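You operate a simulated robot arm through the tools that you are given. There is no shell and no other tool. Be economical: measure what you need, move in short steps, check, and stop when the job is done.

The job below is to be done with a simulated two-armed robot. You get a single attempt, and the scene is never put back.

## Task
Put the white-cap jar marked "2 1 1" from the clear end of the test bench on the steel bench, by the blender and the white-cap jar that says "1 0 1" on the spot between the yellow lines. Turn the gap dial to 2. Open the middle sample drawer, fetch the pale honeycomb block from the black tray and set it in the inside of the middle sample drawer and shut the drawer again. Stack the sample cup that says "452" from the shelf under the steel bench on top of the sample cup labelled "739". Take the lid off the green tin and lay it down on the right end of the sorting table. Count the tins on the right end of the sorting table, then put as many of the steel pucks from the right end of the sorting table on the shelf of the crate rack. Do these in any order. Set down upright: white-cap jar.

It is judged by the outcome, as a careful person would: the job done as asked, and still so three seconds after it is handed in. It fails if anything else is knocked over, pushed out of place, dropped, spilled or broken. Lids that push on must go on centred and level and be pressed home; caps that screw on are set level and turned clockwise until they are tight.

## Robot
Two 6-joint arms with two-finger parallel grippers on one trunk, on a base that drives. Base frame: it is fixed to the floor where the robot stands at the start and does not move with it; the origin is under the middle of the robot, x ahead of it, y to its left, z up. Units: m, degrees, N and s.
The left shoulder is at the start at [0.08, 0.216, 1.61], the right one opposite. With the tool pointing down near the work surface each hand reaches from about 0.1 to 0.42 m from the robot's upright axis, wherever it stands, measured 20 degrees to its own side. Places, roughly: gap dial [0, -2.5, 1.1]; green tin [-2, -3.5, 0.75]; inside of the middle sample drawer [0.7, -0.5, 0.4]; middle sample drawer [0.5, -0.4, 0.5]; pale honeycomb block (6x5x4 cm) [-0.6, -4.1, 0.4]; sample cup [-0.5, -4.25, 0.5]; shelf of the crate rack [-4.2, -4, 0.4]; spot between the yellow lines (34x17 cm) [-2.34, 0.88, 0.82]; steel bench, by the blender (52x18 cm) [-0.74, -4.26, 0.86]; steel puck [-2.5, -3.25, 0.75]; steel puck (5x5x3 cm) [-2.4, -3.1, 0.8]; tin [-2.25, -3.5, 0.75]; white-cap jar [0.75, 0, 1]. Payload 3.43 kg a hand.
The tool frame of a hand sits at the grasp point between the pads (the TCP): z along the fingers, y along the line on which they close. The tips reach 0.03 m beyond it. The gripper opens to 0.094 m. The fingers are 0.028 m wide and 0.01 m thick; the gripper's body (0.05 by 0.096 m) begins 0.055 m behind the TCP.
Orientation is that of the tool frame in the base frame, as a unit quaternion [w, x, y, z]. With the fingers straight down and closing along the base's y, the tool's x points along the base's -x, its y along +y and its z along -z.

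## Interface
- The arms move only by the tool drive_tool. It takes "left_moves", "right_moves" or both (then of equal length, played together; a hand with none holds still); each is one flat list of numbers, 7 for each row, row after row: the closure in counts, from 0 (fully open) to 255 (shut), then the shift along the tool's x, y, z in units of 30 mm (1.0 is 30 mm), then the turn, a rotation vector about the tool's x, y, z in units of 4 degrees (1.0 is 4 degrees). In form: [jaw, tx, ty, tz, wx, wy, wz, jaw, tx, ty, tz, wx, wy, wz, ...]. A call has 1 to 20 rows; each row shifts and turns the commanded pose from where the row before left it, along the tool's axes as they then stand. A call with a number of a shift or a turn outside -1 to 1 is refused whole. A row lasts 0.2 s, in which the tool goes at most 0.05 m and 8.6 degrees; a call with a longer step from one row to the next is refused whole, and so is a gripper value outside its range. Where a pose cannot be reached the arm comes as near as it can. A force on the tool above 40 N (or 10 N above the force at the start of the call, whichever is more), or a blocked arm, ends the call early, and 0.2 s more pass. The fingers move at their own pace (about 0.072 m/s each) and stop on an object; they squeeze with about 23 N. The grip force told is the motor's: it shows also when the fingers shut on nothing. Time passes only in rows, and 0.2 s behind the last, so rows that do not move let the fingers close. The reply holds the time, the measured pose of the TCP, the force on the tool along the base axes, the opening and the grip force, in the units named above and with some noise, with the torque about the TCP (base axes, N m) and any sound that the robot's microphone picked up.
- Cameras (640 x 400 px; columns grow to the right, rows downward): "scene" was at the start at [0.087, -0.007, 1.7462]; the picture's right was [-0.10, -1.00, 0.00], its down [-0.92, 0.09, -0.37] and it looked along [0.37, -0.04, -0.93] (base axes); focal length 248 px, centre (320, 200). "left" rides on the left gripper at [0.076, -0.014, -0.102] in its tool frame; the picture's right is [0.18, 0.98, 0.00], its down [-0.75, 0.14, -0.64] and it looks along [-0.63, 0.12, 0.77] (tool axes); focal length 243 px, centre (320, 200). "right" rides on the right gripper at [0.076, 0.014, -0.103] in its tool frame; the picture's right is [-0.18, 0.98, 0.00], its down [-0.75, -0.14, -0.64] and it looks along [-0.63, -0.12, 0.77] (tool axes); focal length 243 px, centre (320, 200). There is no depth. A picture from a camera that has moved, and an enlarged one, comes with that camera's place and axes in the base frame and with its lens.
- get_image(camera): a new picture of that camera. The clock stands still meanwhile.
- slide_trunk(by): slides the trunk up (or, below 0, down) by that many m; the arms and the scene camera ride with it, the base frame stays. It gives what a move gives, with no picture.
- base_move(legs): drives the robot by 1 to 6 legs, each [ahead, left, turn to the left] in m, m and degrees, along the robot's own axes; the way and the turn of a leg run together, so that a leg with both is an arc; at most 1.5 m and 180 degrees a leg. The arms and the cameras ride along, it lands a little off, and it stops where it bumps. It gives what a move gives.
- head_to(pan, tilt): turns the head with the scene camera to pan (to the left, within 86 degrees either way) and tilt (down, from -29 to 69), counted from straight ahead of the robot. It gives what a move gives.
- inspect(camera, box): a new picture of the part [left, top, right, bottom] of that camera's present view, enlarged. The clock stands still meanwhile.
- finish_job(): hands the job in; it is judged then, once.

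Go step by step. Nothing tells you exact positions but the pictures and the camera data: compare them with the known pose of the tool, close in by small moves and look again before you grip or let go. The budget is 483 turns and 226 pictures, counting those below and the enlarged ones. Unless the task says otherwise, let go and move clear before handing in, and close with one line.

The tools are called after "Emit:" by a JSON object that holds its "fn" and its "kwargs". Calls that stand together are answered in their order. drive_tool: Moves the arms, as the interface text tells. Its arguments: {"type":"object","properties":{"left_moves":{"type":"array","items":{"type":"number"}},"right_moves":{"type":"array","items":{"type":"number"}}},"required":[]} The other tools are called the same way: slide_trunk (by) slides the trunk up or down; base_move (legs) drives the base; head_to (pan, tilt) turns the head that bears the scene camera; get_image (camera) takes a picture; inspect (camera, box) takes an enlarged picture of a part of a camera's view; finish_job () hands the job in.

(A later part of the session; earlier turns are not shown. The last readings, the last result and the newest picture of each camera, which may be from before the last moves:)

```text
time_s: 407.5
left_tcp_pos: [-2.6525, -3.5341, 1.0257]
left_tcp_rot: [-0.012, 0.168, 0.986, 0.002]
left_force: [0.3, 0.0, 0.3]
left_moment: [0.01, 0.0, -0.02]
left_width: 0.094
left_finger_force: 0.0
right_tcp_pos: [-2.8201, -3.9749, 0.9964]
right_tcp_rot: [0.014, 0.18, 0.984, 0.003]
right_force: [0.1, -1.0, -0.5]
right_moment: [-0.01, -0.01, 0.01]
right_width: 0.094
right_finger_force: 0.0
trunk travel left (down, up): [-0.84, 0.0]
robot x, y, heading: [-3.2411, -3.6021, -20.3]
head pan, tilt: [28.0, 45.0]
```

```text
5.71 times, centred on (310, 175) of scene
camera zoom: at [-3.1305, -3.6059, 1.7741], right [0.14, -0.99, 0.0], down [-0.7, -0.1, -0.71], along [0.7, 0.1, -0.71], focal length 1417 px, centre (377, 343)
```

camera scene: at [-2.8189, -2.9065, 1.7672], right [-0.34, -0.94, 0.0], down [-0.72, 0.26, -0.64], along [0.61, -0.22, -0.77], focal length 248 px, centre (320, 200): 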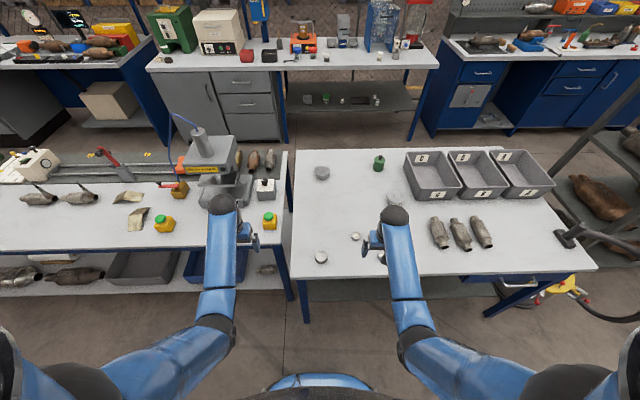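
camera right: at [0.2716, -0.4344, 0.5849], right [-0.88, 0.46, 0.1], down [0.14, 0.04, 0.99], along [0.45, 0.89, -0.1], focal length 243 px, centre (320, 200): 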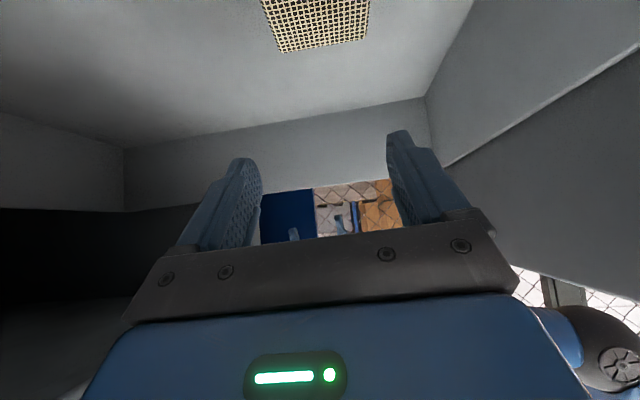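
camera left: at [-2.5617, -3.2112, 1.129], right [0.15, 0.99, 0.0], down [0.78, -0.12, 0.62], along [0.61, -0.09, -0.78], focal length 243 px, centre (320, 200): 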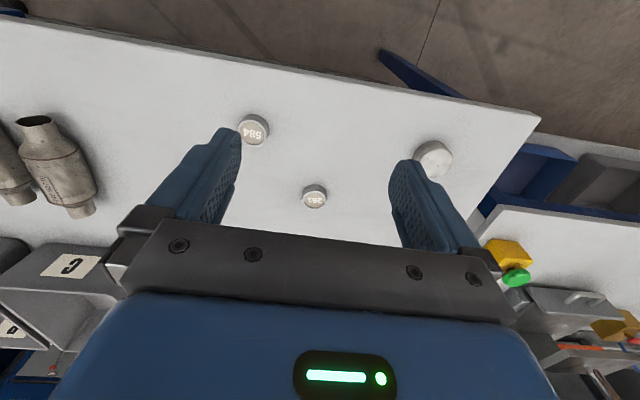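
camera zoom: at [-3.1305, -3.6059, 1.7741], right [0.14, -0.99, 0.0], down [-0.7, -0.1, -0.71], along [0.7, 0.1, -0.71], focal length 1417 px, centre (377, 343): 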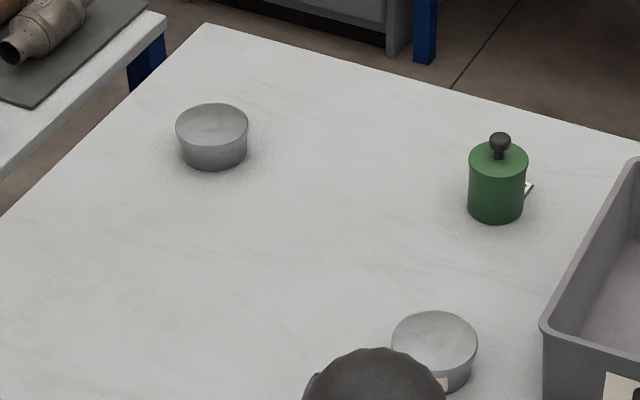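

Emit:
{"fn": "base_move", "kwargs": {"legs": [[0, 0.395, 0], [0.17, 0, 0]]}}

Emit:
{"fn": "slide_trunk", "kwargs": {"by": -0.13}}

Emit:
{"fn": "drive_tool", "kwargs": {"left_moves": [0, -0.8, 0, 0, 0, 0, 0, 0, -0.8, 0, 0, 0, 0, 0, 0, 0, 0, 0, 0, 0, 0]}}

Emit:
{"fn": "get_image", "kwargs": {"camera": "left"}}

```text
time_s: 411.1
left_tcp_pos: [-2.3615, -3.2153, 1.0263]
left_tcp_rot: [-0.013, 0.167, 0.986, 0.001]
left_force: [0.1, 0.4, 0.7]
left_moment: [0.01, -0.04, 0.0]
left_width: 0.0939
left_finger_force: 0.0
right_tcp_pos: [-2.5268, -3.657, 0.9994]
right_tcp_rot: [0.015, 0.178, 0.984, 0.002]
right_force: [-0.9, 1.0, 0.7]
right_moment: [0.0, -0.02, 0.0]
right_width: 0.094
right_finger_force: 0.1
trunk travel left (down, up): [-0.84, 0.0]
robot x, y, heading: [-2.9464, -3.2915, -19.9]
head pan, tilt: [28.0, 45.0]
```

```text
time_s: 412.7
left_tcp_pos: [-2.3598, -3.2183, 0.8954]
left_tcp_rot: [-0.014, 0.167, 0.986, 0.002]
left_force: [0.1, -0.7, -0.7]
left_moment: [-0.01, 0.01, -0.01]
left_width: 0.0942
left_finger_force: 0.0
right_tcp_pos: [-2.524, -3.659, 0.8672]
right_tcp_rot: [0.015, 0.179, 0.984, 0.002]
right_force: [0.8, 0.2, 0.5]
right_moment: [-0.01, -0.01, 0.01]
right_width: 0.0941
right_finger_force: 0.1
trunk travel left (down, up): [-0.71, 0.13]
robot x, y, heading: [-2.9438, -3.2936, -19.8]
head pan, tilt: [28.0, 45.0]
```

```text
time_s: 413.5
left_tcp_pos: [-2.3137, -3.2334, 0.8945]
left_tcp_rot: [-0.013, 0.167, 0.986, 0.001]
left_force: [0.8, -0.4, 0.1]
left_moment: [0.02, 0.04, -0.01]
left_width: 0.094
left_finger_force: 0.0
right_tcp_pos: [-2.5252, -3.6586, 0.8679]
right_tcp_rot: [0.014, 0.179, 0.984, 0.003]
right_force: [-0.5, -0.5, -0.4]
right_moment: [-0.04, -0.01, -0.02]
right_width: 0.0939
right_finger_force: 0.0
trunk travel left (down, up): [-0.71, 0.13]
robot x, y, heading: [-2.941, -3.2871, -19.9]
head pan, tilt: [28.0, 45.0]
```

```text
77 pictures are left
camera left: at [-2.3887, -3.2229, 0.9986], right [0.15, 0.99, 0.0], down [0.77, -0.12, 0.62], along [0.61, -0.09, -0.78], focal length 243 px, centre (320, 200)
```

left: 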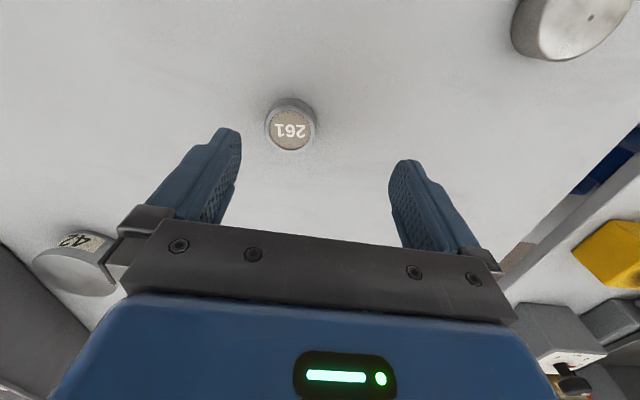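

Emit:
{"fn": "drive_tool", "kwargs": {"left_moves": [0, -0.69, -0.84, 0.5, 0, 0, 0, 0, 0, 0, 0.8, 0, 0, 0, 0, 0, 0, 0.8, 0, 0, 0, 0, 0, 0, 0, 0, 0, 0]}}

Emit:
{"fn": "get_image", "kwargs": {"camera": "left"}}

```text
time_s: 414.5
left_tcp_pos: [-2.3044, -3.2627, 0.831]
left_tcp_rot: [-0.013, 0.167, 0.986, 0.002]
left_force: [-0.4, 1.9, 3.2]
left_moment: [0.28, -0.05, 0.16]
left_width: 0.0941
left_finger_force: 0.0
right_tcp_pos: [-2.5255, -3.6589, 0.8665]
right_tcp_rot: [0.013, 0.179, 0.984, 0.003]
right_force: [0.5, -0.4, -0.2]
right_moment: [-0.02, 0.04, 0.02]
right_width: 0.0942
right_finger_force: 0.0
trunk travel left (down, up): [-0.71, 0.13]
robot x, y, heading: [-2.944, -3.2879, -19.6]
head pan, tilt: [28.0, 45.0]
```

```text
76 pictures are left
camera left: at [-2.3788, -3.2532, 0.9348], right [0.15, 0.99, 0.0], down [0.77, -0.12, 0.62], along [0.61, -0.09, -0.78], focal length 243 px, centre (320, 200)
```

left: 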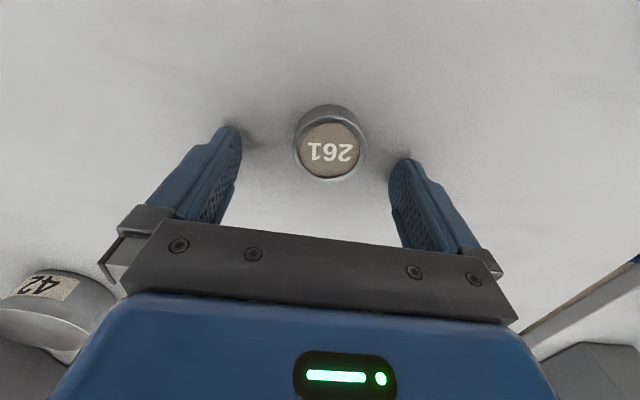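

Emit:
{"fn": "drive_tool", "kwargs": {"left_moves": [0, 0, 0, -0.2, 0, 0, 0, 0, 0.65, 0, 0, 0, 0, 0, 0, 0, 0, 0, 0, 0, 0]}}

Emit:
{"fn": "get_image", "kwargs": {"camera": "left"}}

```text
time_s: 415.3
left_tcp_pos: [-2.3241, -3.2563, 0.8372]
left_tcp_rot: [-0.013, 0.167, 0.986, 0.002]
left_force: [0.0, 0.0, -0.2]
left_moment: [0.0, -0.02, -0.01]
left_width: 0.0938
left_finger_force: 0.2
right_tcp_pos: [-2.5253, -3.6592, 0.8665]
right_tcp_rot: [0.014, 0.178, 0.984, 0.002]
right_force: [-0.9, -0.3, -0.5]
right_moment: [-0.02, -0.02, -0.02]
right_width: 0.0942
right_finger_force: 0.0
trunk travel left (down, up): [-0.71, 0.13]
robot x, y, heading: [-2.9435, -3.2872, -19.7]
head pan, tilt: [28.0, 45.0]
```

```text
75 pictures are left
camera left: at [-2.3972, -3.2469, 0.9408], right [0.15, 0.99, 0.0], down [0.77, -0.12, 0.62], along [0.61, -0.09, -0.78], focal length 243 px, centre (320, 200)
```

left: 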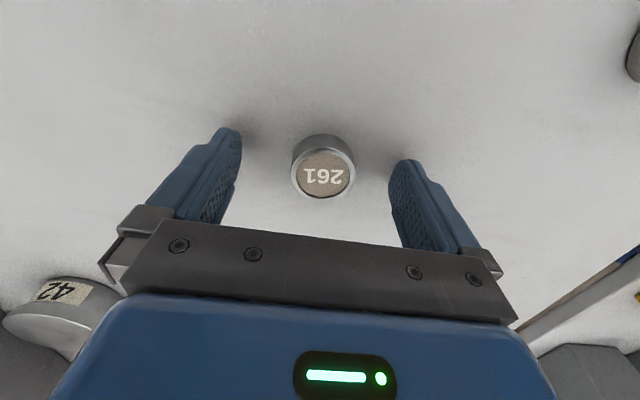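

Emit:
{"fn": "drive_tool", "kwargs": {"left_moves": [0, 0, 0, 0.16, 0, 0, 0, 255, 0, 0, 0, 0, 0, 0, 255, 0, 0, 0, 0, 0, 0, 255, 0, 0, 0, 0, 0, 0, 255, 0, 0, 0, 0, 0, 0]}}

Emit:
{"fn": "drive_tool", "kwargs": {"left_moves": [255, 0, 0, -0.8, 0, 0, 0, 255, 0, 0, -0.8, 0, 0, 0, 255, 0, 0, -0.8, 0, 0, 0]}}

Emit:
{"fn": "get_image", "kwargs": {"camera": "left"}}

```text
time_s: 416.5
left_tcp_pos: [-2.3219, -3.2578, 0.8329]
left_tcp_rot: [-0.014, 0.167, 0.986, 0.001]
left_force: [-0.2, -0.5, 0.3]
left_moment: [0.03, 0.01, 0.0]
left_width: 0.0388
left_finger_force: 22.8
right_tcp_pos: [-2.5256, -3.659, 0.8678]
right_tcp_rot: [0.013, 0.178, 0.984, 0.003]
right_force: [-0.6, 0.0, 0.2]
right_moment: [0.01, -0.02, 0.01]
right_width: 0.094
right_finger_force: 0.0
trunk travel left (down, up): [-0.71, 0.13]
robot x, y, heading: [-2.9469, -3.2918, -19.7]
head pan, tilt: [28.0, 45.0]
```

```text
time_s: 417.3
left_tcp_pos: [-2.321, -3.2587, 0.9039]
left_tcp_rot: [-0.014, 0.167, 0.986, 0.002]
left_force: [-0.3, 0.6, -1.6]
left_moment: [-0.02, 0.01, -0.01]
left_width: 0.0386
left_finger_force: 22.9
right_tcp_pos: [-2.525, -3.6598, 0.8685]
right_tcp_rot: [0.012, 0.178, 0.984, 0.003]
right_force: [0.3, -0.2, 0.4]
right_moment: [0.0, -0.02, -0.01]
right_width: 0.0941
right_finger_force: 0.1
trunk travel left (down, up): [-0.71, 0.13]
robot x, y, heading: [-2.9445, -3.289, -20.1]
head pan, tilt: [28.0, 45.0]
```

```text
74 pictures are left
camera left: at [-2.395, -3.2485, 1.0086], right [0.15, 0.99, 0.0], down [0.78, -0.12, 0.62], along [0.61, -0.09, -0.78], focal length 243 px, centre (320, 200)
```

left: 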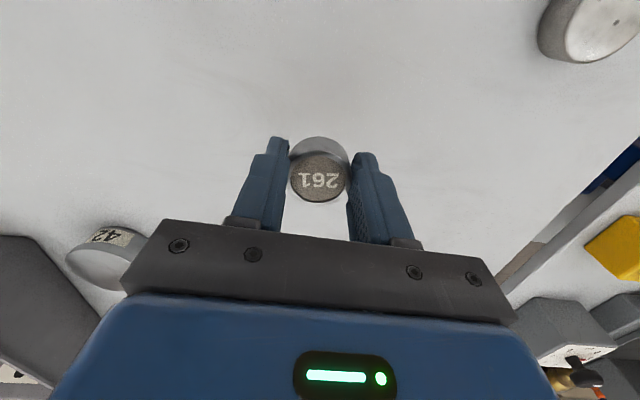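

Emit:
{"fn": "base_move", "kwargs": {"legs": [[-0.07, 0.145, 0]]}}

Emit:
{"fn": "drive_tool", "kwargs": {"right_moves": [0, -0.1, 1, 0, 0, 0, 0, 0, -0.1, 1, 0, 0, 0, 0, 0, -0.1, 1, 0, 0, 0, 0, 0, -0.1, 1, 0, 0, 0, 0, 0, -0.1, 1, 0, 0, 0, 0, 0, -0.2, 1, 0, 0, 0, 0, 0, 0, 0, 0, 0, 0, 0]}}

Emit:
{"fn": "get_image", "kwargs": {"camera": "right"}}

```text
time_s: 418.7
left_tcp_pos: [-2.3371, -3.1036, 0.9039]
left_tcp_rot: [-0.014, 0.169, 0.986, 0.003]
left_force: [0.3, -0.4, -0.3]
left_moment: [0.04, 0.02, 0.04]
left_width: 0.0383
left_finger_force: 22.8
right_tcp_pos: [-2.5433, -3.5032, 0.8653]
right_tcp_rot: [0.013, 0.18, 0.983, 0.005]
right_force: [0.1, -0.2, 0.1]
right_moment: [0.03, 0.04, 0.01]
right_width: 0.0938
right_finger_force: 0.1
trunk travel left (down, up): [-0.71, 0.13]
robot x, y, heading: [-2.9629, -3.1332, -20.2]
head pan, tilt: [28.0, 45.0]
```

```text
time_s: 420.3
left_tcp_pos: [-2.3378, -3.1015, 0.9037]
left_tcp_rot: [-0.014, 0.168, 0.986, 0.001]
left_force: [0.2, 0.6, -0.7]
left_moment: [0.01, 0.02, 0.0]
left_width: 0.0387
left_finger_force: 22.2
right_tcp_pos: [-2.4585, -3.3387, 0.8715]
right_tcp_rot: [0.013, 0.181, 0.983, 0.003]
right_force: [-0.1, -1.4, -0.7]
right_moment: [-0.01, 0.01, 0.01]
right_width: 0.094
right_finger_force: 0.0
trunk travel left (down, up): [-0.71, 0.13]
robot x, y, heading: [-2.9611, -3.1269, -20.0]
head pan, tilt: [28.0, 45.0]
```

```text
73 pictures are left
camera right: at [-2.5274, -3.2989, 0.9711], right [0.52, 0.85, 0.02], down [0.64, -0.4, 0.66], along [0.57, -0.33, -0.75], focal length 243 px, centre (320, 200)
```

right: 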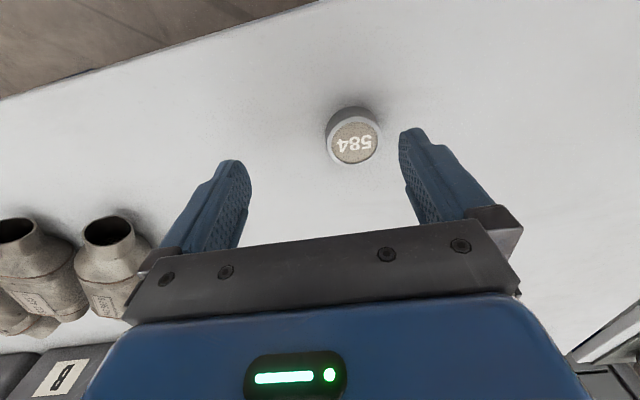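

Emit:
{"fn": "drive_tool", "kwargs": {"right_moves": [0, -0.14, 0.8, 0.2, 0, 0, 0, 0, 0, 0, 0.6, 0, 0, 0, 0, 0, 0, 0.45, 0, 0, 0, 0, 0, 0, 0, 0, 0, 0]}}

Emit:
{"fn": "get_image", "kwargs": {"camera": "right"}}

```text
time_s: 421.3
left_tcp_pos: [-2.3359, -3.1014, 0.9038]
left_tcp_rot: [-0.015, 0.168, 0.986, 0.001]
left_force: [0.0, 0.0, -1.0]
left_moment: [0.0, -0.01, 0.01]
left_width: 0.0386
left_finger_force: 23.4
right_tcp_pos: [-2.4467, -3.3194, 0.832]
right_tcp_rot: [0.013, 0.18, 0.984, 0.003]
right_force: [-0.6, -0.5, -0.5]
right_moment: [0.0, -0.02, -0.05]
right_width: 0.0939
right_finger_force: 0.1
trunk travel left (down, up): [-0.71, 0.13]
robot x, y, heading: [-2.9644, -3.1301, -20.0]
head pan, tilt: [28.0, 45.0]
```

```text
72 pictures are left
camera right: at [-2.5148, -3.2778, 0.9331], right [0.52, 0.85, 0.01], down [0.64, -0.4, 0.66], along [0.57, -0.33, -0.75], focal length 243 px, centre (320, 200)
```

right: 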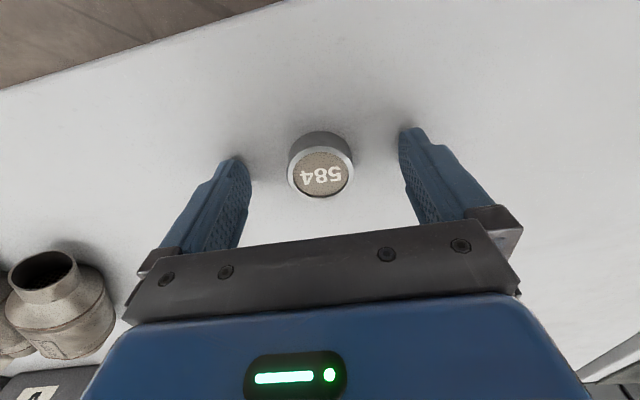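

Emit:
{"fn": "drive_tool", "kwargs": {"right_moves": [255, 0, 0, 0, 0, 0, 0, 255, 0, 0, 0, 0, 0, 0, 255, 0, 0, 0, 0, 0, 0, 255, 0, 0, 0, 0, 0, 0, 255, 0, 0, -0.8, 0, 0, 0, 255, 0, 0, -0.8, 0, 0, 0, 255, 0, 0, -0.6, 0, 0, 0]}}

Emit:
{"fn": "slide_trunk", "kwargs": {"by": 0.13}}

Emit:
{"fn": "base_move", "kwargs": {"legs": [[-0.3, 0, 0]]}}

Emit:
{"fn": "head_to", "kwargs": {"pan": -86, "tilt": 35}}

Emit:
{"fn": "get_image", "kwargs": {"camera": "scene"}}

```text
time_s: 422.9
left_tcp_pos: [-2.3366, -3.101, 0.903]
left_tcp_rot: [-0.015, 0.168, 0.986, 0.001]
left_force: [0.1, 0.4, -1.0]
left_moment: [-0.04, -0.01, 0.02]
left_width: 0.0385
left_finger_force: 22.9
right_tcp_pos: [-2.4462, -3.3191, 0.8979]
right_tcp_rot: [0.013, 0.18, 0.984, 0.003]
right_force: [0.1, -0.4, -0.9]
right_moment: [0.0, -0.01, -0.01]
right_width: 0.0386
right_finger_force: 22.7
trunk travel left (down, up): [-0.71, 0.13]
robot x, y, heading: [-2.9611, -3.1281, -20.3]
head pan, tilt: [28.0, 45.0]
```

```text
time_s: 424.5
left_tcp_pos: [-2.3366, -3.1014, 1.0342]
left_tcp_rot: [-0.014, 0.169, 0.985, 0.001]
left_force: [-0.8, 0.7, -0.2]
left_moment: [-0.02, 0.03, 0.0]
left_width: 0.0383
left_finger_force: 22.9
right_tcp_pos: [-2.4468, -3.3205, 1.0286]
right_tcp_rot: [0.013, 0.18, 0.984, 0.002]
right_force: [0.2, 0.3, -0.3]
right_moment: [-0.01, -0.03, 0.0]
right_width: 0.0387
right_finger_force: 23.2
trunk travel left (down, up): [-0.84, 0.0]
robot x, y, heading: [-2.9628, -3.1303, -20.2]
head pan, tilt: [28.0, 45.0]
```

```text
time_s: 426.5
left_tcp_pos: [-2.6167, -2.9982, 1.0324]
left_tcp_rot: [-0.014, 0.169, 0.986, 0.001]
left_force: [0.3, 0.1, -1.0]
left_moment: [0.02, 0.02, 0.02]
left_width: 0.0383
left_finger_force: 23.5
right_tcp_pos: [-2.7292, -3.217, 1.0263]
right_tcp_rot: [0.012, 0.181, 0.983, 0.003]
right_force: [0.6, -0.8, -0.9]
right_moment: [0.02, -0.01, 0.0]
right_width: 0.0384
right_finger_force: 23.0
trunk travel left (down, up): [-0.84, 0.0]
robot x, y, heading: [-3.2428, -3.023, -20.0]
head pan, tilt: [28.0, 45.0]
```

```text
time_s: 428.4
left_tcp_pos: [-2.6188, -2.9976, 1.0326]
left_tcp_rot: [-0.014, 0.169, 0.986, 0.001]
left_force: [0.0, -0.2, -0.4]
left_moment: [-0.03, 0.01, -0.01]
left_width: 0.0386
left_finger_force: 22.9
right_tcp_pos: [-2.7296, -3.2159, 1.0271]
right_tcp_rot: [0.014, 0.18, 0.984, 0.003]
right_force: [-0.6, 0.2, -0.9]
right_moment: [-0.02, 0.01, -0.01]
right_width: 0.0388
right_finger_force: 23.0
trunk travel left (down, up): [-0.84, 0.0]
robot x, y, heading: [-3.2459, -3.0285, -20.1]
head pan, tilt: [-85.9, 35.0]
```

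```text
71 pictures are left
camera scene: at [-3.2396, -3.1231, 1.7889], right [-0.96, 0.28, 0.0], down [0.16, 0.55, -0.82], along [-0.23, -0.79, -0.57], focal length 248 px, centre (320, 200)
```

scene: 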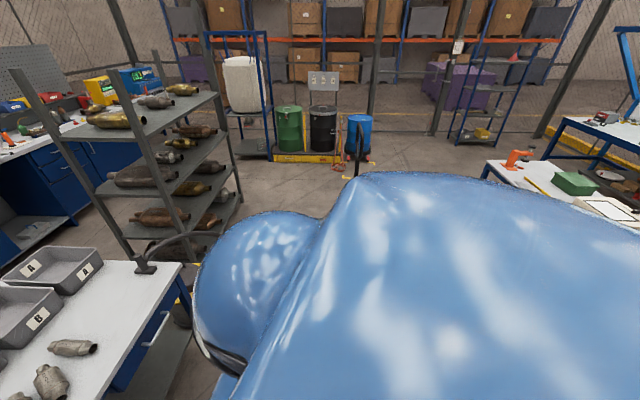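

Emit:
{"fn": "base_move", "kwargs": {"legs": [[0, 0, -105]]}}

Emit:
{"fn": "head_to", "kwargs": {"pan": 0, "tilt": 35}}

Emit:
{"fn": "get_image", "kwargs": {"camera": "scene"}}

```text
time_s: 433.2
left_tcp_pos: [-3.3728, -3.6384, 1.0333]
left_tcp_rot: [-0.007, 0.883, 0.47, 0.011]
left_force: [0.0, -0.3, -0.7]
left_moment: [0.0, -0.02, 0.04]
left_width: 0.0383
left_finger_force: 23.3
right_tcp_pos: [-3.5575, -3.4772, 1.0287]
right_tcp_rot: [0.01, 0.889, 0.459, -0.009]
right_force: [-0.2, -0.2, -1.4]
right_moment: [0.01, 0.01, 0.01]
right_width: 0.039
right_finger_force: 22.8
trunk travel left (down, up): [-0.84, 0.0]
robot x, y, heading: [-3.2417, -3.029, -124.8]
head pan, tilt: [-85.9, 35.0]
```

```text
time_s: 434.8
left_tcp_pos: [-3.3745, -3.6385, 1.034]
left_tcp_rot: [-0.008, 0.883, 0.469, 0.011]
left_force: [-0.2, -0.5, -1.5]
left_moment: [-0.02, -0.02, 0.03]
left_width: 0.0386
left_finger_force: 22.8
right_tcp_pos: [-3.5584, -3.4789, 1.0288]
right_tcp_rot: [0.01, 0.889, 0.458, -0.008]
right_force: [-0.6, -0.2, -1.2]
right_moment: [0.03, 0.01, -0.01]
right_width: 0.0387
right_finger_force: 23.0
trunk travel left (down, up): [-0.84, 0.0]
robot x, y, heading: [-3.2434, -3.028, -124.6]
head pan, tilt: [0.0, 35.0]
```

```text
70 pictures are left
camera scene: at [-3.312, -3.1258, 1.7889], right [-0.82, 0.57, 0.0], down [0.33, 0.47, -0.82], along [-0.47, -0.67, -0.57], focal length 248 px, centre (320, 200)
```

scene: 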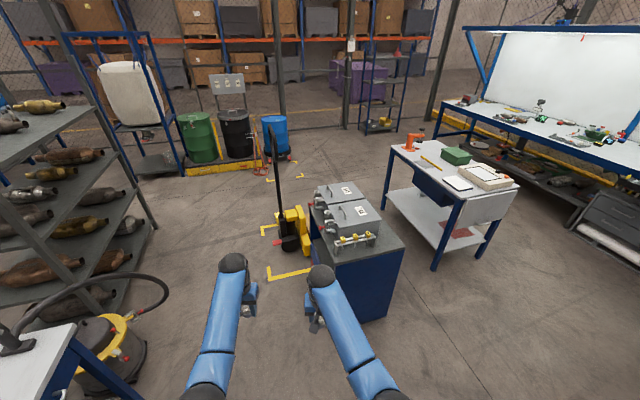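

Emit:
{"fn": "base_move", "kwargs": {"legs": [[0, 0, 34.6], [1.3, 0, 0], [0, 0, -111]]}}

Emit:
{"fn": "head_to", "kwargs": {"pan": 0, "tilt": 45}}

Emit:
{"fn": "get_image", "kwargs": {"camera": "scene"}}

```text
time_s: 447.7
left_tcp_pos: [-3.8632, -4.3473, 1.0326]
left_tcp_rot: [0.002, 0.985, -0.173, 0.014]
left_force: [0.6, -0.2, -0.4]
left_moment: [-0.01, 0.03, 0.0]
left_width: 0.0385
left_finger_force: 23.2
right_tcp_pos: [-3.7496, -4.1301, 1.0278]
right_tcp_rot: [0.003, 0.983, -0.185, -0.013]
right_force: [-0.6, -0.7, -0.7]
right_moment: [0.0, -0.02, 0.0]
right_width: 0.0389
right_finger_force: 22.7
trunk travel left (down, up): [-0.84, 0.0]
robot x, y, heading: [-3.2383, -4.3272, 159.3]
head pan, tilt: [0.0, 35.0]
```

```text
time_s: 448.4
left_tcp_pos: [-3.8631, -4.3463, 1.034]
left_tcp_rot: [0.001, 0.985, -0.172, 0.014]
left_force: [-1.0, -0.3, 0.1]
left_moment: [0.04, 0.0, -0.04]
left_width: 0.0385
left_finger_force: 23.4
right_tcp_pos: [-3.75, -4.1298, 1.0289]
right_tcp_rot: [0.003, 0.983, -0.185, -0.012]
right_force: [-0.5, 0.5, -0.9]
right_moment: [0.01, 0.01, -0.02]
right_width: 0.0386
right_finger_force: 22.9
trunk travel left (down, up): [-0.84, 0.0]
robot x, y, heading: [-3.2376, -4.3255, 159.1]
head pan, tilt: [0.0, 45.0]
```

```text
69 pictures are left
camera scene: at [-3.3427, -4.286, 1.7741], right [0.35, 0.94, 0.0], down [0.66, -0.25, -0.71], along [-0.66, 0.25, -0.71], focal length 248 px, centre (320, 200)
```

scene: 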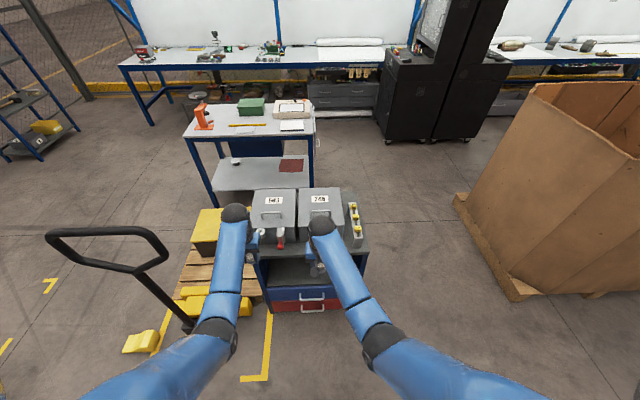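

Emit:
{"fn": "base_move", "kwargs": {"legs": [[-0.1, 0, 0]]}}

Emit:
{"fn": "slide_trunk", "kwargs": {"by": -0.4}}

Emit:
{"fn": "head_to", "kwargs": {"pan": 0, "tilt": 38}}

Emit:
{"fn": "get_image", "kwargs": {"camera": "scene"}}

```text
time_s: 449.5
left_tcp_pos: [-3.7778, -4.379, 1.0289]
left_tcp_rot: [0.003, 0.985, -0.172, 0.017]
left_force: [0.4, 0.7, -0.7]
left_moment: [-0.05, -0.02, 0.0]
left_width: 0.0387
left_finger_force: 22.7
right_tcp_pos: [-3.6649, -4.1608, 1.0245]
right_tcp_rot: [0.003, 0.983, -0.185, -0.01]
right_force: [-0.9, 0.6, -0.1]
right_moment: [-0.01, -0.06, 0.02]
right_width: 0.0388
right_finger_force: 23.2
trunk travel left (down, up): [-0.84, 0.0]
robot x, y, heading: [-3.1436, -4.3579, 159.2]
head pan, tilt: [0.0, 45.0]
```

```text
time_s: 453.4
left_tcp_pos: [-3.7716, -4.3813, 0.635]
left_tcp_rot: [0.001, 0.985, -0.172, 0.013]
left_force: [0.7, -0.4, -0.9]
left_moment: [0.01, -0.01, -0.02]
left_width: 0.0385
left_finger_force: 22.8
right_tcp_pos: [-3.6583, -4.1641, 0.6281]
right_tcp_rot: [0.002, 0.983, -0.185, -0.014]
right_force: [0.1, 0.8, -0.2]
right_moment: [0.02, 0.0, -0.01]
right_width: 0.0388
right_finger_force: 23.2
trunk travel left (down, up): [-0.44, 0.4]
robot x, y, heading: [-3.1463, -4.3581, 159.2]
head pan, tilt: [0.0, 45.0]
```

```text
time_s: 454.1
left_tcp_pos: [-3.7707, -4.3809, 0.6343]
left_tcp_rot: [0.002, 0.985, -0.173, 0.015]
left_force: [0.0, 0.0, -0.4]
left_moment: [0.0, -0.03, 0.0]
left_width: 0.0384
left_finger_force: 23.1
right_tcp_pos: [-3.6581, -4.1643, 0.6292]
right_tcp_rot: [0.002, 0.982, -0.186, -0.013]
right_force: [0.5, -0.6, 0.1]
right_moment: [-0.02, 0.03, 0.01]
right_width: 0.0388
right_finger_force: 22.4
trunk travel left (down, up): [-0.44, 0.4]
robot x, y, heading: [-3.1466, -4.3593, 159.2]
head pan, tilt: [0.0, 38.0]
```

```text
68 pictures are left
camera scene: at [-3.2551, -4.3187, 1.3843], right [0.35, 0.94, 0.0], down [0.58, -0.22, -0.79], along [-0.74, 0.28, -0.62], focal length 248 px, centre (320, 200)
```

scene: 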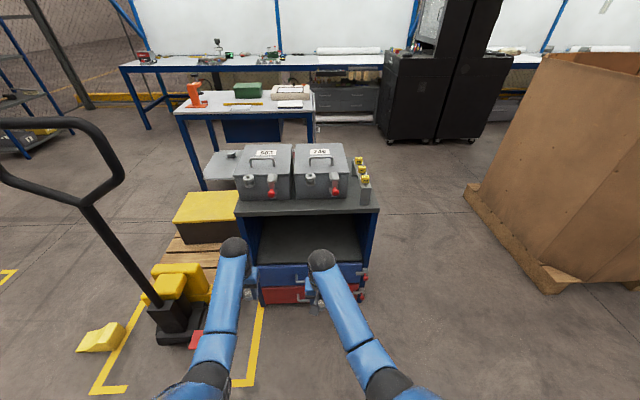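

Emit:
{"fn": "drive_tool", "kwargs": {"left_moves": [255, -0.72, 0, 0, 0, -1, 0, 255, -0.72, 0, 0, 0, -1, 0, 255, -0.72, 0, 0, 0, -1, 0, 255, -0.72, 0, 0, 0, -1, 0, 255, -0.72, 0, 0, 0, -1, 0, 255, -0.72, 0, 0, 0, -1, 0, 255, -0.72, 0, 0, 0, -1, 0, 255, -0.36, 0, 0, 0, -0.5, 0, 255, 0.87, 0, -0.5, 0, 0, 0], "right_moves": [255, -0.72, 0, 0, 0, -1, 0, 255, -0.72, 0, 0, 0, -1, 0, 255, -0.72, 0, 0, 0, -1, 0, 255, -0.72, 0, 0, 0, -1, 0, 255, -0.72, 0, 0, 0, -1, 0, 255, -0.72, 0, 0, 0, -1, 0, 255, -0.72, 0, 0, 0, -1, 0, 255, -0.36, 0, 0, 0, -0.5, 0, 255, 0, 0, 0, 0, 0, 0]}}

Emit:
{"fn": "slide_trunk", "kwargs": {"by": -0.15}}

Emit:
{"fn": "base_move", "kwargs": {"legs": [[0.06, -0.08, 0]]}}

Emit:
{"fn": "get_image", "kwargs": {"camera": "right"}}

Emit:
{"fn": "get_image", "kwargs": {"camera": "scene"}}

```text
time_s: 456.1
left_tcp_pos: [-3.8896, -4.3371, 0.6681]
left_tcp_rot: [-0.043, 0.954, -0.168, -0.243]
left_force: [-0.5, -0.1, -0.4]
left_moment: [-0.02, 0.01, -0.01]
left_width: 0.0383
left_finger_force: 22.7
right_tcp_pos: [-3.8019, -4.1078, 0.6693]
right_tcp_rot: [-0.046, 0.946, -0.179, -0.268]
right_force: [-0.4, -0.1, -1.2]
right_moment: [-0.02, 0.01, 0.01]
right_width: 0.0385
right_finger_force: 22.8
trunk travel left (down, up): [-0.44, 0.4]
robot x, y, heading: [-3.1441, -4.3591, 159.2]
head pan, tilt: [0.0, 38.0]
```

```text
time_s: 457.8
left_tcp_pos: [-3.8902, -4.3374, 0.5177]
left_tcp_rot: [-0.043, 0.955, -0.167, -0.242]
left_force: [-0.5, -0.1, -0.1]
left_moment: [0.0, -0.03, 0.01]
left_width: 0.0386
left_finger_force: 23.3
right_tcp_pos: [-3.8031, -4.1068, 0.5188]
right_tcp_rot: [-0.045, 0.946, -0.18, -0.268]
right_force: [-0.5, 0.1, 0.1]
right_moment: [-0.01, -0.03, -0.01]
right_width: 0.0388
right_finger_force: 23.7
trunk travel left (down, up): [-0.29, 0.55]
robot x, y, heading: [-3.1426, -4.3625, 159.5]
head pan, tilt: [0.0, 38.0]
```

```text
time_s: 458.9
left_tcp_pos: [-3.9183, -4.2423, 0.5165]
left_tcp_rot: [-0.041, 0.955, -0.167, -0.241]
left_force: [-0.1, -0.4, -1.1]
left_moment: [-0.01, -0.04, 0.01]
left_width: 0.0386
left_finger_force: 23.1
right_tcp_pos: [-3.8307, -4.0114, 0.5177]
right_tcp_rot: [-0.045, 0.946, -0.181, -0.267]
right_force: [0.7, -0.2, -1.6]
right_moment: [-0.03, -0.02, 0.0]
right_width: 0.0385
right_finger_force: 23.3
trunk travel left (down, up): [-0.29, 0.55]
robot x, y, heading: [-3.1734, -4.2638, 159.3]
head pan, tilt: [0.0, 38.0]
```

```text
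67 pictures are left
camera right: at [-3.7253, -4.0661, 0.5663], right [-0.5, -0.86, 0.11], down [-0.23, 0.25, 0.94], along [-0.83, 0.45, -0.33], focal length 243 px, centre (320, 200)
```

right: 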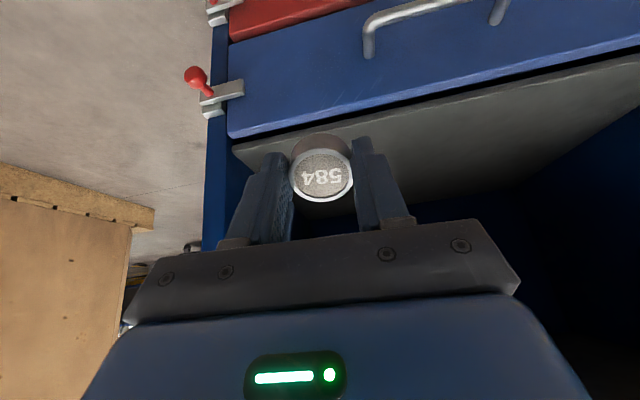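

```text
66 pictures are left
camera scene: at [-3.2832, -4.2222, 1.2342], right [0.35, 0.94, 0.0], down [0.58, -0.22, -0.79], along [-0.74, 0.28, -0.62], focal length 248 px, centre (320, 200)
```

scene: 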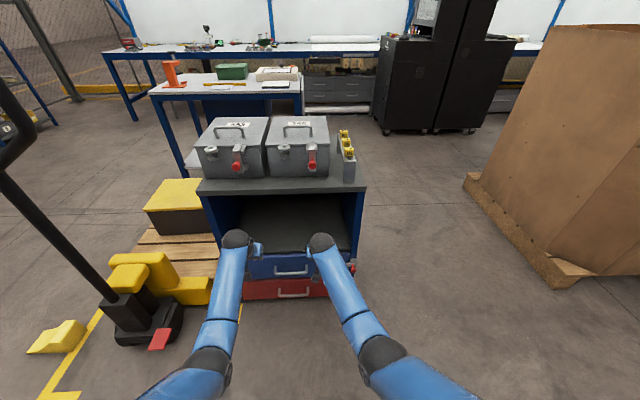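

Emit:
{"fn": "base_move", "kwargs": {"legs": [[0, 0.05, 0], [0.1, 0, 0]]}}

Emit:
{"fn": "get_image", "kwargs": {"camera": "right"}}

Emit:
{"fn": "get_image", "kwargs": {"camera": "left"}}

```text
time_s: 460.6
left_tcp_pos: [-4.0285, -4.2532, 0.5165]
left_tcp_rot: [-0.043, 0.955, -0.168, -0.241]
left_force: [0.6, 0.7, -0.8]
left_moment: [-0.01, -0.02, -0.01]
left_width: 0.0384
left_finger_force: 23.0
right_tcp_pos: [-3.9414, -4.0234, 0.5175]
right_tcp_rot: [-0.045, 0.946, -0.18, -0.267]
right_force: [0.3, 0.1, -1.2]
right_moment: [0.0, -0.02, -0.02]
right_width: 0.0386
right_finger_force: 22.8
trunk travel left (down, up): [-0.29, 0.55]
robot x, y, heading: [-3.2833, -4.2729, 159.2]
head pan, tilt: [0.0, 38.0]
```

```text
65 pictures are left
camera right: at [-3.8366, -4.0775, 0.566], right [-0.5, -0.86, 0.11], down [-0.23, 0.25, 0.94], along [-0.83, 0.45, -0.33], focal length 243 px, centre (320, 200)
```

right: 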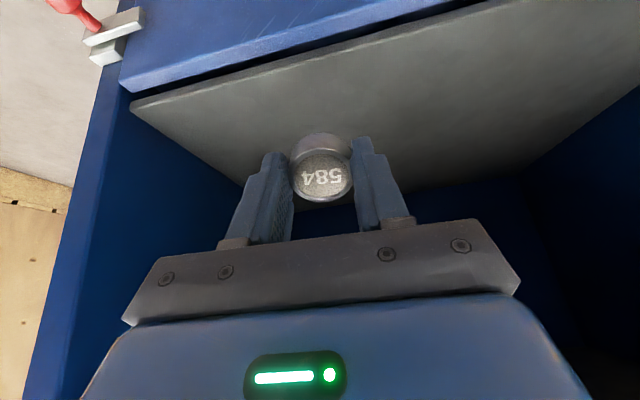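

```text
64 pictures are left
camera left: at [-3.9159, -4.2801, 0.57], right [-0.18, -0.98, -0.09], down [-0.38, -0.01, 0.92], along [-0.9, 0.2, -0.37], focal length 243 px, centre (320, 200)
```

left: 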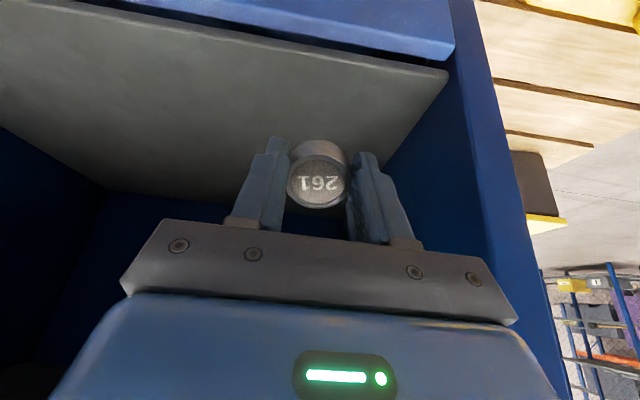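

Emit:
{"fn": "base_move", "kwargs": {"legs": [[0.03, -0.02, 0]]}}

Emit:
{"fn": "slide_trunk", "kwargs": {"by": -0.015}}

Emit:
{"fn": "slide_trunk", "kwargs": {"by": -0.012}}

```text
time_s: 461.5
left_tcp_pos: [-4.0491, -4.2245, 0.5165]
left_tcp_rot: [-0.044, 0.955, -0.168, -0.241]
left_force: [-0.1, 0.9, -1.3]
left_moment: [-0.01, -0.03, -0.02]
left_width: 0.0386
left_finger_force: 23.0
right_tcp_pos: [-3.9628, -3.993, 0.5182]
right_tcp_rot: [-0.044, 0.946, -0.18, -0.267]
right_force: [0.1, 0.0, -1.3]
right_moment: [-0.01, -0.03, -0.02]
right_width: 0.0388
right_finger_force: 22.6
trunk travel left (down, up): [-0.29, 0.55]
robot x, y, heading: [-3.3061, -4.2446, 159.5]
head pan, tilt: [0.0, 38.0]
```

```text
time_s: 462.1
left_tcp_pos: [-4.0492, -4.2229, 0.5019]
left_tcp_rot: [-0.043, 0.955, -0.168, -0.242]
left_force: [0.6, 0.0, -1.2]
left_moment: [-0.03, -0.02, -0.01]
left_width: 0.0385
left_finger_force: 23.4
right_tcp_pos: [-3.9615, -3.9939, 0.5036]
right_tcp_rot: [-0.045, 0.946, -0.18, -0.267]
right_force: [-0.2, 0.9, -0.8]
right_moment: [-0.04, 0.01, -0.01]
right_width: 0.0388
right_finger_force: 23.1
trunk travel left (down, up): [-0.275, 0.565]
robot x, y, heading: [-3.3056, -4.2439, 159.5]
head pan, tilt: [0.0, 38.0]
```

```text
time_s: 462.7
left_tcp_pos: [-4.05, -4.2238, 0.4902]
left_tcp_rot: [-0.043, 0.955, -0.167, -0.242]
left_force: [-0.1, 0.3, -0.4]
left_moment: [0.01, -0.04, 0.04]
left_width: 0.0385
left_finger_force: 23.1
right_tcp_pos: [-3.9615, -3.9929, 0.4916]
right_tcp_rot: [-0.046, 0.945, -0.18, -0.269]
right_force: [-0.3, 0.1, -0.5]
right_moment: [-0.02, -0.02, 0.05]
right_width: 0.0388
right_finger_force: 22.9
trunk travel left (down, up): [-0.263, 0.577]
robot x, y, heading: [-3.3048, -4.2449, 159.4]
head pan, tilt: [0.0, 38.0]
```

Emit:
{"fn": "slide_trunk", "kwargs": {"by": -0.01}}

Emit:
{"fn": "slide_trunk", "kwargs": {"by": -0.008}}

Emit:
{"fn": "slide_trunk", "kwargs": {"by": -0.006}}

Emit:
{"fn": "get_image", "kwargs": {"camera": "right"}}

```text
time_s: 463.3
left_tcp_pos: [-4.0492, -4.2247, 0.4807]
left_tcp_rot: [-0.044, 0.955, -0.168, -0.242]
left_force: [-0.4, 0.4, -0.4]
left_moment: [0.03, 0.01, -0.03]
left_width: 0.0386
left_finger_force: 23.2
right_tcp_pos: [-3.9629, -3.9934, 0.4829]
right_tcp_rot: [-0.045, 0.946, -0.18, -0.267]
right_force: [-0.5, 0.1, -0.4]
right_moment: [-0.02, -0.03, 0.01]
right_width: 0.0385
right_finger_force: 23.0
trunk travel left (down, up): [-0.253, 0.587]
robot x, y, heading: [-3.3063, -4.247, 159.6]
head pan, tilt: [0.0, 38.0]
```

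```text
time_s: 463.9
left_tcp_pos: [-4.05, -4.2249, 0.4727]
left_tcp_rot: [-0.043, 0.955, -0.168, -0.242]
left_force: [0.8, -0.6, -1.0]
left_moment: [-0.01, 0.02, 0.01]
left_width: 0.0385
left_finger_force: 23.1
right_tcp_pos: [-3.9617, -3.9934, 0.4742]
right_tcp_rot: [-0.044, 0.946, -0.18, -0.267]
right_force: [0.0, -0.3, -0.7]
right_moment: [0.01, -0.02, 0.0]
right_width: 0.0386
right_finger_force: 23.0
trunk travel left (down, up): [-0.245, 0.595]
robot x, y, heading: [-3.3054, -4.2453, 159.2]
head pan, tilt: [0.0, 38.0]
```

```text
time_s: 464.4
left_tcp_pos: [-4.0484, -4.2246, 0.4648]
left_tcp_rot: [-0.044, 0.955, -0.168, -0.242]
left_force: [0.8, 1.0, -0.1]
left_moment: [0.0, -0.05, -0.01]
left_width: 0.0386
left_finger_force: 22.5
right_tcp_pos: [-3.9622, -3.994, 0.4679]
right_tcp_rot: [-0.045, 0.946, -0.179, -0.267]
right_force: [-0.1, -1.0, -0.8]
right_moment: [0.0, 0.03, 0.0]
right_width: 0.0385
right_finger_force: 23.2
trunk travel left (down, up): [-0.239, 0.601]
robot x, y, heading: [-3.3064, -4.2454, 159.2]
head pan, tilt: [0.0, 38.0]
```

```text
63 pictures are left
camera right: at [-3.8569, -4.0489, 0.5156], right [-0.5, -0.86, 0.11], down [-0.23, 0.25, 0.94], along [-0.83, 0.45, -0.33], focal length 243 px, centre (320, 200)
```

right: 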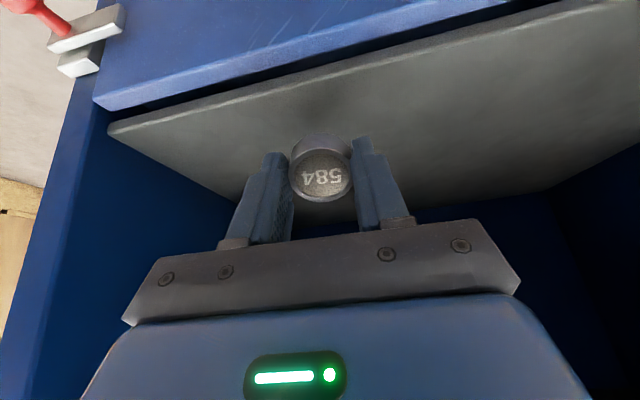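

Emit:
{"fn": "base_move", "kwargs": {"legs": [[0.075, 0, 0]]}}

Emit:
{"fn": "slide_trunk", "kwargs": {"by": -0.016}}

Emit:
{"fn": "slide_trunk", "kwargs": {"by": -0.008}}

Emit:
{"fn": "get_image", "kwargs": {"camera": "right"}}

```text
time_s: 465.4
left_tcp_pos: [-4.1196, -4.1971, 0.4647]
left_tcp_rot: [-0.043, 0.955, -0.168, -0.242]
left_force: [-0.2, -0.1, -0.9]
left_moment: [-0.03, -0.02, -0.04]
left_width: 0.0384
left_finger_force: 22.9
right_tcp_pos: [-4.0331, -3.9675, 0.4671]
right_tcp_rot: [-0.045, 0.946, -0.18, -0.266]
right_force: [-0.3, 1.2, -0.8]
right_moment: [-0.01, -0.03, 0.03]
right_width: 0.0387
right_finger_force: 23.3
trunk travel left (down, up): [-0.239, 0.601]
robot x, y, heading: [-3.3754, -4.2216, 159.2]
head pan, tilt: [0.0, 38.0]
```

```text
time_s: 466.1
left_tcp_pos: [-4.1196, -4.1967, 0.4509]
left_tcp_rot: [-0.044, 0.955, -0.169, -0.241]
left_force: [0.8, 0.1, -0.4]
left_moment: [-0.04, -0.05, -0.01]
left_width: 0.0384
left_finger_force: 23.1
right_tcp_pos: [-4.0311, -3.9668, 0.451]
right_tcp_rot: [-0.045, 0.946, -0.18, -0.267]
right_force: [0.4, 0.2, -0.5]
right_moment: [-0.05, 0.0, 0.02]
right_width: 0.0387
right_finger_force: 23.3
trunk travel left (down, up): [-0.223, 0.617]
robot x, y, heading: [-3.375, -4.2139, 159.4]
head pan, tilt: [0.0, 38.0]
```

```text
time_s: 466.6
left_tcp_pos: [-4.1184, -4.1982, 0.4419]
left_tcp_rot: [-0.044, 0.954, -0.169, -0.242]
left_force: [-0.3, 0.8, -1.2]
left_moment: [-0.04, 0.01, 0.04]
left_width: 0.0387
left_finger_force: 23.0
right_tcp_pos: [-4.0323, -3.9665, 0.4434]
right_tcp_rot: [-0.045, 0.946, -0.179, -0.266]
right_force: [1.1, -1.1, 0.7]
right_moment: [-0.01, 0.0, -0.04]
right_width: 0.0384
right_finger_force: 23.7
trunk travel left (down, up): [-0.215, 0.625]
robot x, y, heading: [-3.3763, -4.224, 159.3]
head pan, tilt: [0.0, 38.0]
```

```text
62 pictures are left
camera right: at [-3.9267, -4.0224, 0.4916], right [-0.5, -0.86, 0.11], down [-0.23, 0.25, 0.94], along [-0.83, 0.45, -0.33], focal length 243 px, centre (320, 200)
```

right: 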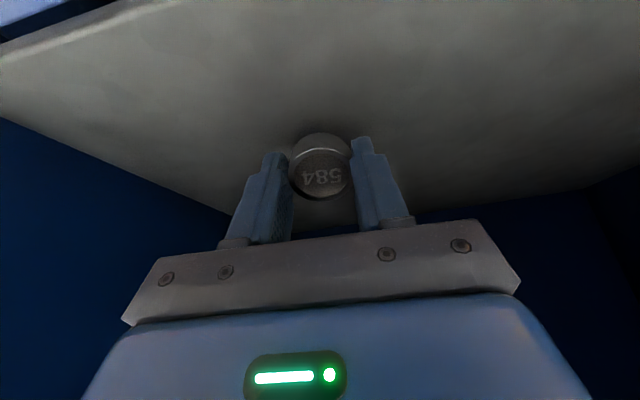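

Emit:
{"fn": "slide_trunk", "kwargs": {"by": -0.006}}

Emit:
{"fn": "slide_trunk", "kwargs": {"by": -0.005}}

Emit:
{"fn": "slide_trunk", "kwargs": {"by": -0.005}}

```text
time_s: 467.2
left_tcp_pos: [-4.1201, -4.1971, 0.4365]
left_tcp_rot: [-0.043, 0.955, -0.169, -0.241]
left_force: [-0.7, 0.1, -0.6]
left_moment: [-0.01, 0.02, 0.02]
left_width: 0.0384
left_finger_force: 23.7
right_tcp_pos: [-4.0315, -3.966, 0.4372]
right_tcp_rot: [-0.045, 0.946, -0.179, -0.267]
right_force: [-0.4, 0.4, -1.1]
right_moment: [0.01, -0.02, -0.01]
right_width: 0.0386
right_finger_force: 23.0
trunk travel left (down, up): [-0.209, 0.631]
robot x, y, heading: [-3.3761, -4.2147, 159.3]
head pan, tilt: [0.0, 38.0]
```

```text
time_s: 467.7
left_tcp_pos: [-4.1186, -4.1977, 0.4313]
left_tcp_rot: [-0.043, 0.955, -0.168, -0.241]
left_force: [-0.4, 0.8, -1.5]
left_moment: [0.0, -0.04, -0.01]
left_width: 0.0385
left_finger_force: 22.9
right_tcp_pos: [-4.0329, -3.9674, 0.4327]
right_tcp_rot: [-0.045, 0.946, -0.179, -0.267]
right_force: [0.4, 0.2, -1.1]
right_moment: [-0.02, 0.01, 0.01]
right_width: 0.0385
right_finger_force: 23.2
trunk travel left (down, up): [-0.204, 0.636]
robot x, y, heading: [-3.3742, -4.2181, 158.9]
head pan, tilt: [0.0, 38.0]
```

```text
time_s: 468.3
left_tcp_pos: [-4.1195, -4.198, 0.4257]
left_tcp_rot: [-0.044, 0.954, -0.169, -0.242]
left_force: [-0.5, -1.1, -0.8]
left_moment: [0.02, 0.0, -0.01]
left_width: 0.0384
left_finger_force: 23.0
right_tcp_pos: [-4.0329, -3.9679, 0.4285]
right_tcp_rot: [-0.045, 0.945, -0.18, -0.268]
right_force: [0.5, -0.7, 3.5]
right_moment: [0.07, -0.01, -0.06]
right_width: 0.0384
right_finger_force: 22.5
trunk travel left (down, up): [-0.199, 0.641]
robot x, y, heading: [-3.374, -4.2215, 159.3]
head pan, tilt: [0.0, 38.0]
```

Emit:
{"fn": "drive_tool", "kwargs": {"left_moves": [255, 0.07, 0, 0.12, 0, 0, 0, 255, 0, 0, 0, 0, 0, 0]}}

Emit:
{"fn": "drive_tool", "kwargs": {"left_moves": [200, 0, 0, 0, 0, 0, 0, 150, 0, 0, 0, 0, 0, 0, 110, 0, 0, 0, 0, 0, 0, 90, 0, 0, 0, 0, 0, 0, 90, 0, 0, 0, 0, 0, 0], "right_moves": [200, 0, 0, 0, 0, 0, 0, 150, 0, 0, 0, 0, 0, 0, 110, 0, 0, 0, 0, 0, 0, 90, 0, 0, 0, 0, 0, 0, 90, 0, 0, 0, 0, 0, 0]}}

Emit:
{"fn": "get_image", "kwargs": {"camera": "right"}}

Emit:
{"fn": "get_image", "kwargs": {"camera": "left"}}

```text
time_s: 468.9
left_tcp_pos: [-4.1203, -4.1977, 0.4256]
left_tcp_rot: [-0.044, 0.953, -0.169, -0.246]
left_force: [1.1, 0.1, 14.3]
left_moment: [0.02, 0.03, 0.03]
left_width: 0.0386
left_finger_force: 23.2
right_tcp_pos: [-4.0313, -3.9669, 0.4286]
right_tcp_rot: [-0.045, 0.945, -0.18, -0.268]
right_force: [-0.5, -1.5, 0.1]
right_moment: [-0.03, 0.01, -0.01]
right_width: 0.0387
right_finger_force: 22.9
trunk travel left (down, up): [-0.199, 0.641]
robot x, y, heading: [-3.377, -4.2196, 159.4]
head pan, tilt: [0.0, 38.0]
```

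```text
time_s: 470.1
left_tcp_pos: [-4.1182, -4.1959, 0.4248]
left_tcp_rot: [-0.043, 0.954, -0.17, -0.244]
left_force: [6.7, 15.4, 22.2]
left_moment: [0.05, -0.02, -0.04]
left_width: 0.0508
left_finger_force: 0.1
right_tcp_pos: [-4.0311, -3.9662, 0.4295]
right_tcp_rot: [-0.044, 0.945, -0.181, -0.268]
right_force: [0.0, -0.4, -0.8]
right_moment: [-0.03, 0.01, 0.01]
right_width: 0.0607
right_finger_force: 0.1
trunk travel left (down, up): [-0.199, 0.641]
robot x, y, heading: [-3.3768, -4.2208, 159.3]
head pan, tilt: [0.0, 38.0]
```

```text
61 pictures are left
camera right: at [-3.9253, -4.0213, 0.4773], right [-0.5, -0.86, 0.11], down [-0.23, 0.25, 0.94], along [-0.83, 0.45, -0.32], focal length 243 px, centre (320, 200)
```

right: 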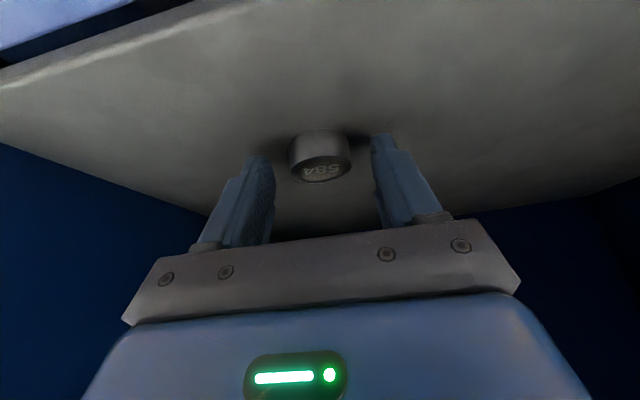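

```text
60 pictures are left
camera left: at [-4.0048, -4.2233, 0.4783], right [-0.19, -0.98, -0.09], down [-0.38, -0.01, 0.92], along [-0.91, 0.21, -0.37], focal length 243 px, centre (320, 200)
```

left: 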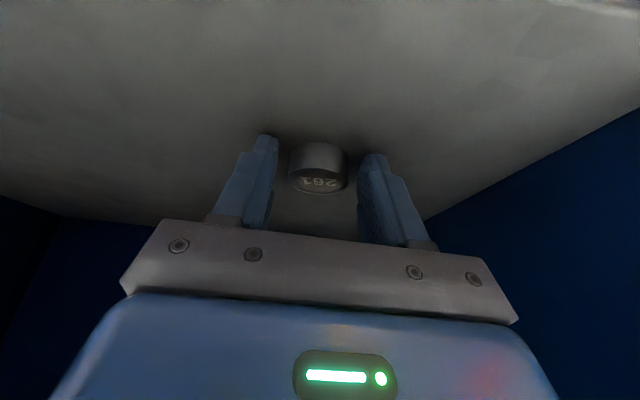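

Emit:
{"fn": "slide_trunk", "kwargs": {"by": 0.035}}

Emit:
{"fn": "base_move", "kwargs": {"legs": [[-0.26, 0, 0]]}}

Emit:
{"fn": "inspect", "kwargs": {"camera": "scene", "box": [180, 130, 420, 310]}}

```text
time_s: 470.9
left_tcp_pos: [-4.1193, -4.1998, 0.4566]
left_tcp_rot: [-0.043, 0.955, -0.168, -0.241]
left_force: [0.5, 0.4, -0.1]
left_moment: [0.02, 0.02, -0.02]
left_width: 0.0606
left_finger_force: 0.1
right_tcp_pos: [-4.0326, -3.9684, 0.4624]
right_tcp_rot: [-0.045, 0.946, -0.179, -0.267]
right_force: [-0.5, 0.2, 0.2]
right_moment: [0.01, 0.03, -0.01]
right_width: 0.0605
right_finger_force: 0.1
trunk travel left (down, up): [-0.234, 0.606]
robot x, y, heading: [-3.3772, -4.2195, 159.8]
head pan, tilt: [0.0, 38.0]
```

```text
time_s: 472.7
left_tcp_pos: [-3.8769, -4.2898, 0.4575]
left_tcp_rot: [-0.043, 0.955, -0.167, -0.243]
left_force: [0.6, 0.2, 0.1]
left_moment: [0.0, 0.0, 0.02]
left_width: 0.0608
left_finger_force: 0.1
right_tcp_pos: [-3.7894, -4.0593, 0.4619]
right_tcp_rot: [-0.045, 0.946, -0.179, -0.267]
right_force: [0.0, -0.2, -0.3]
right_moment: [0.01, 0.01, 0.01]
right_width: 0.0609
right_finger_force: 0.1
trunk travel left (down, up): [-0.234, 0.606]
robot x, y, heading: [-3.1333, -4.3061, 159.4]
head pan, tilt: [0.0, 38.0]
```

```text
2.22 times, centred on (300, 220) of scene
camera zoom: at [-3.2413, -4.2708, 1.1784], right [0.35, 0.94, 0.0], down [0.58, -0.22, -0.79], along [-0.74, 0.28, -0.62], focal length 551 px, centre (364, 156)
```

zoom: 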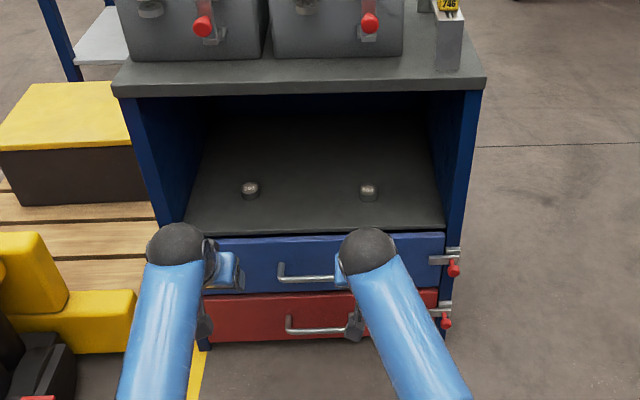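

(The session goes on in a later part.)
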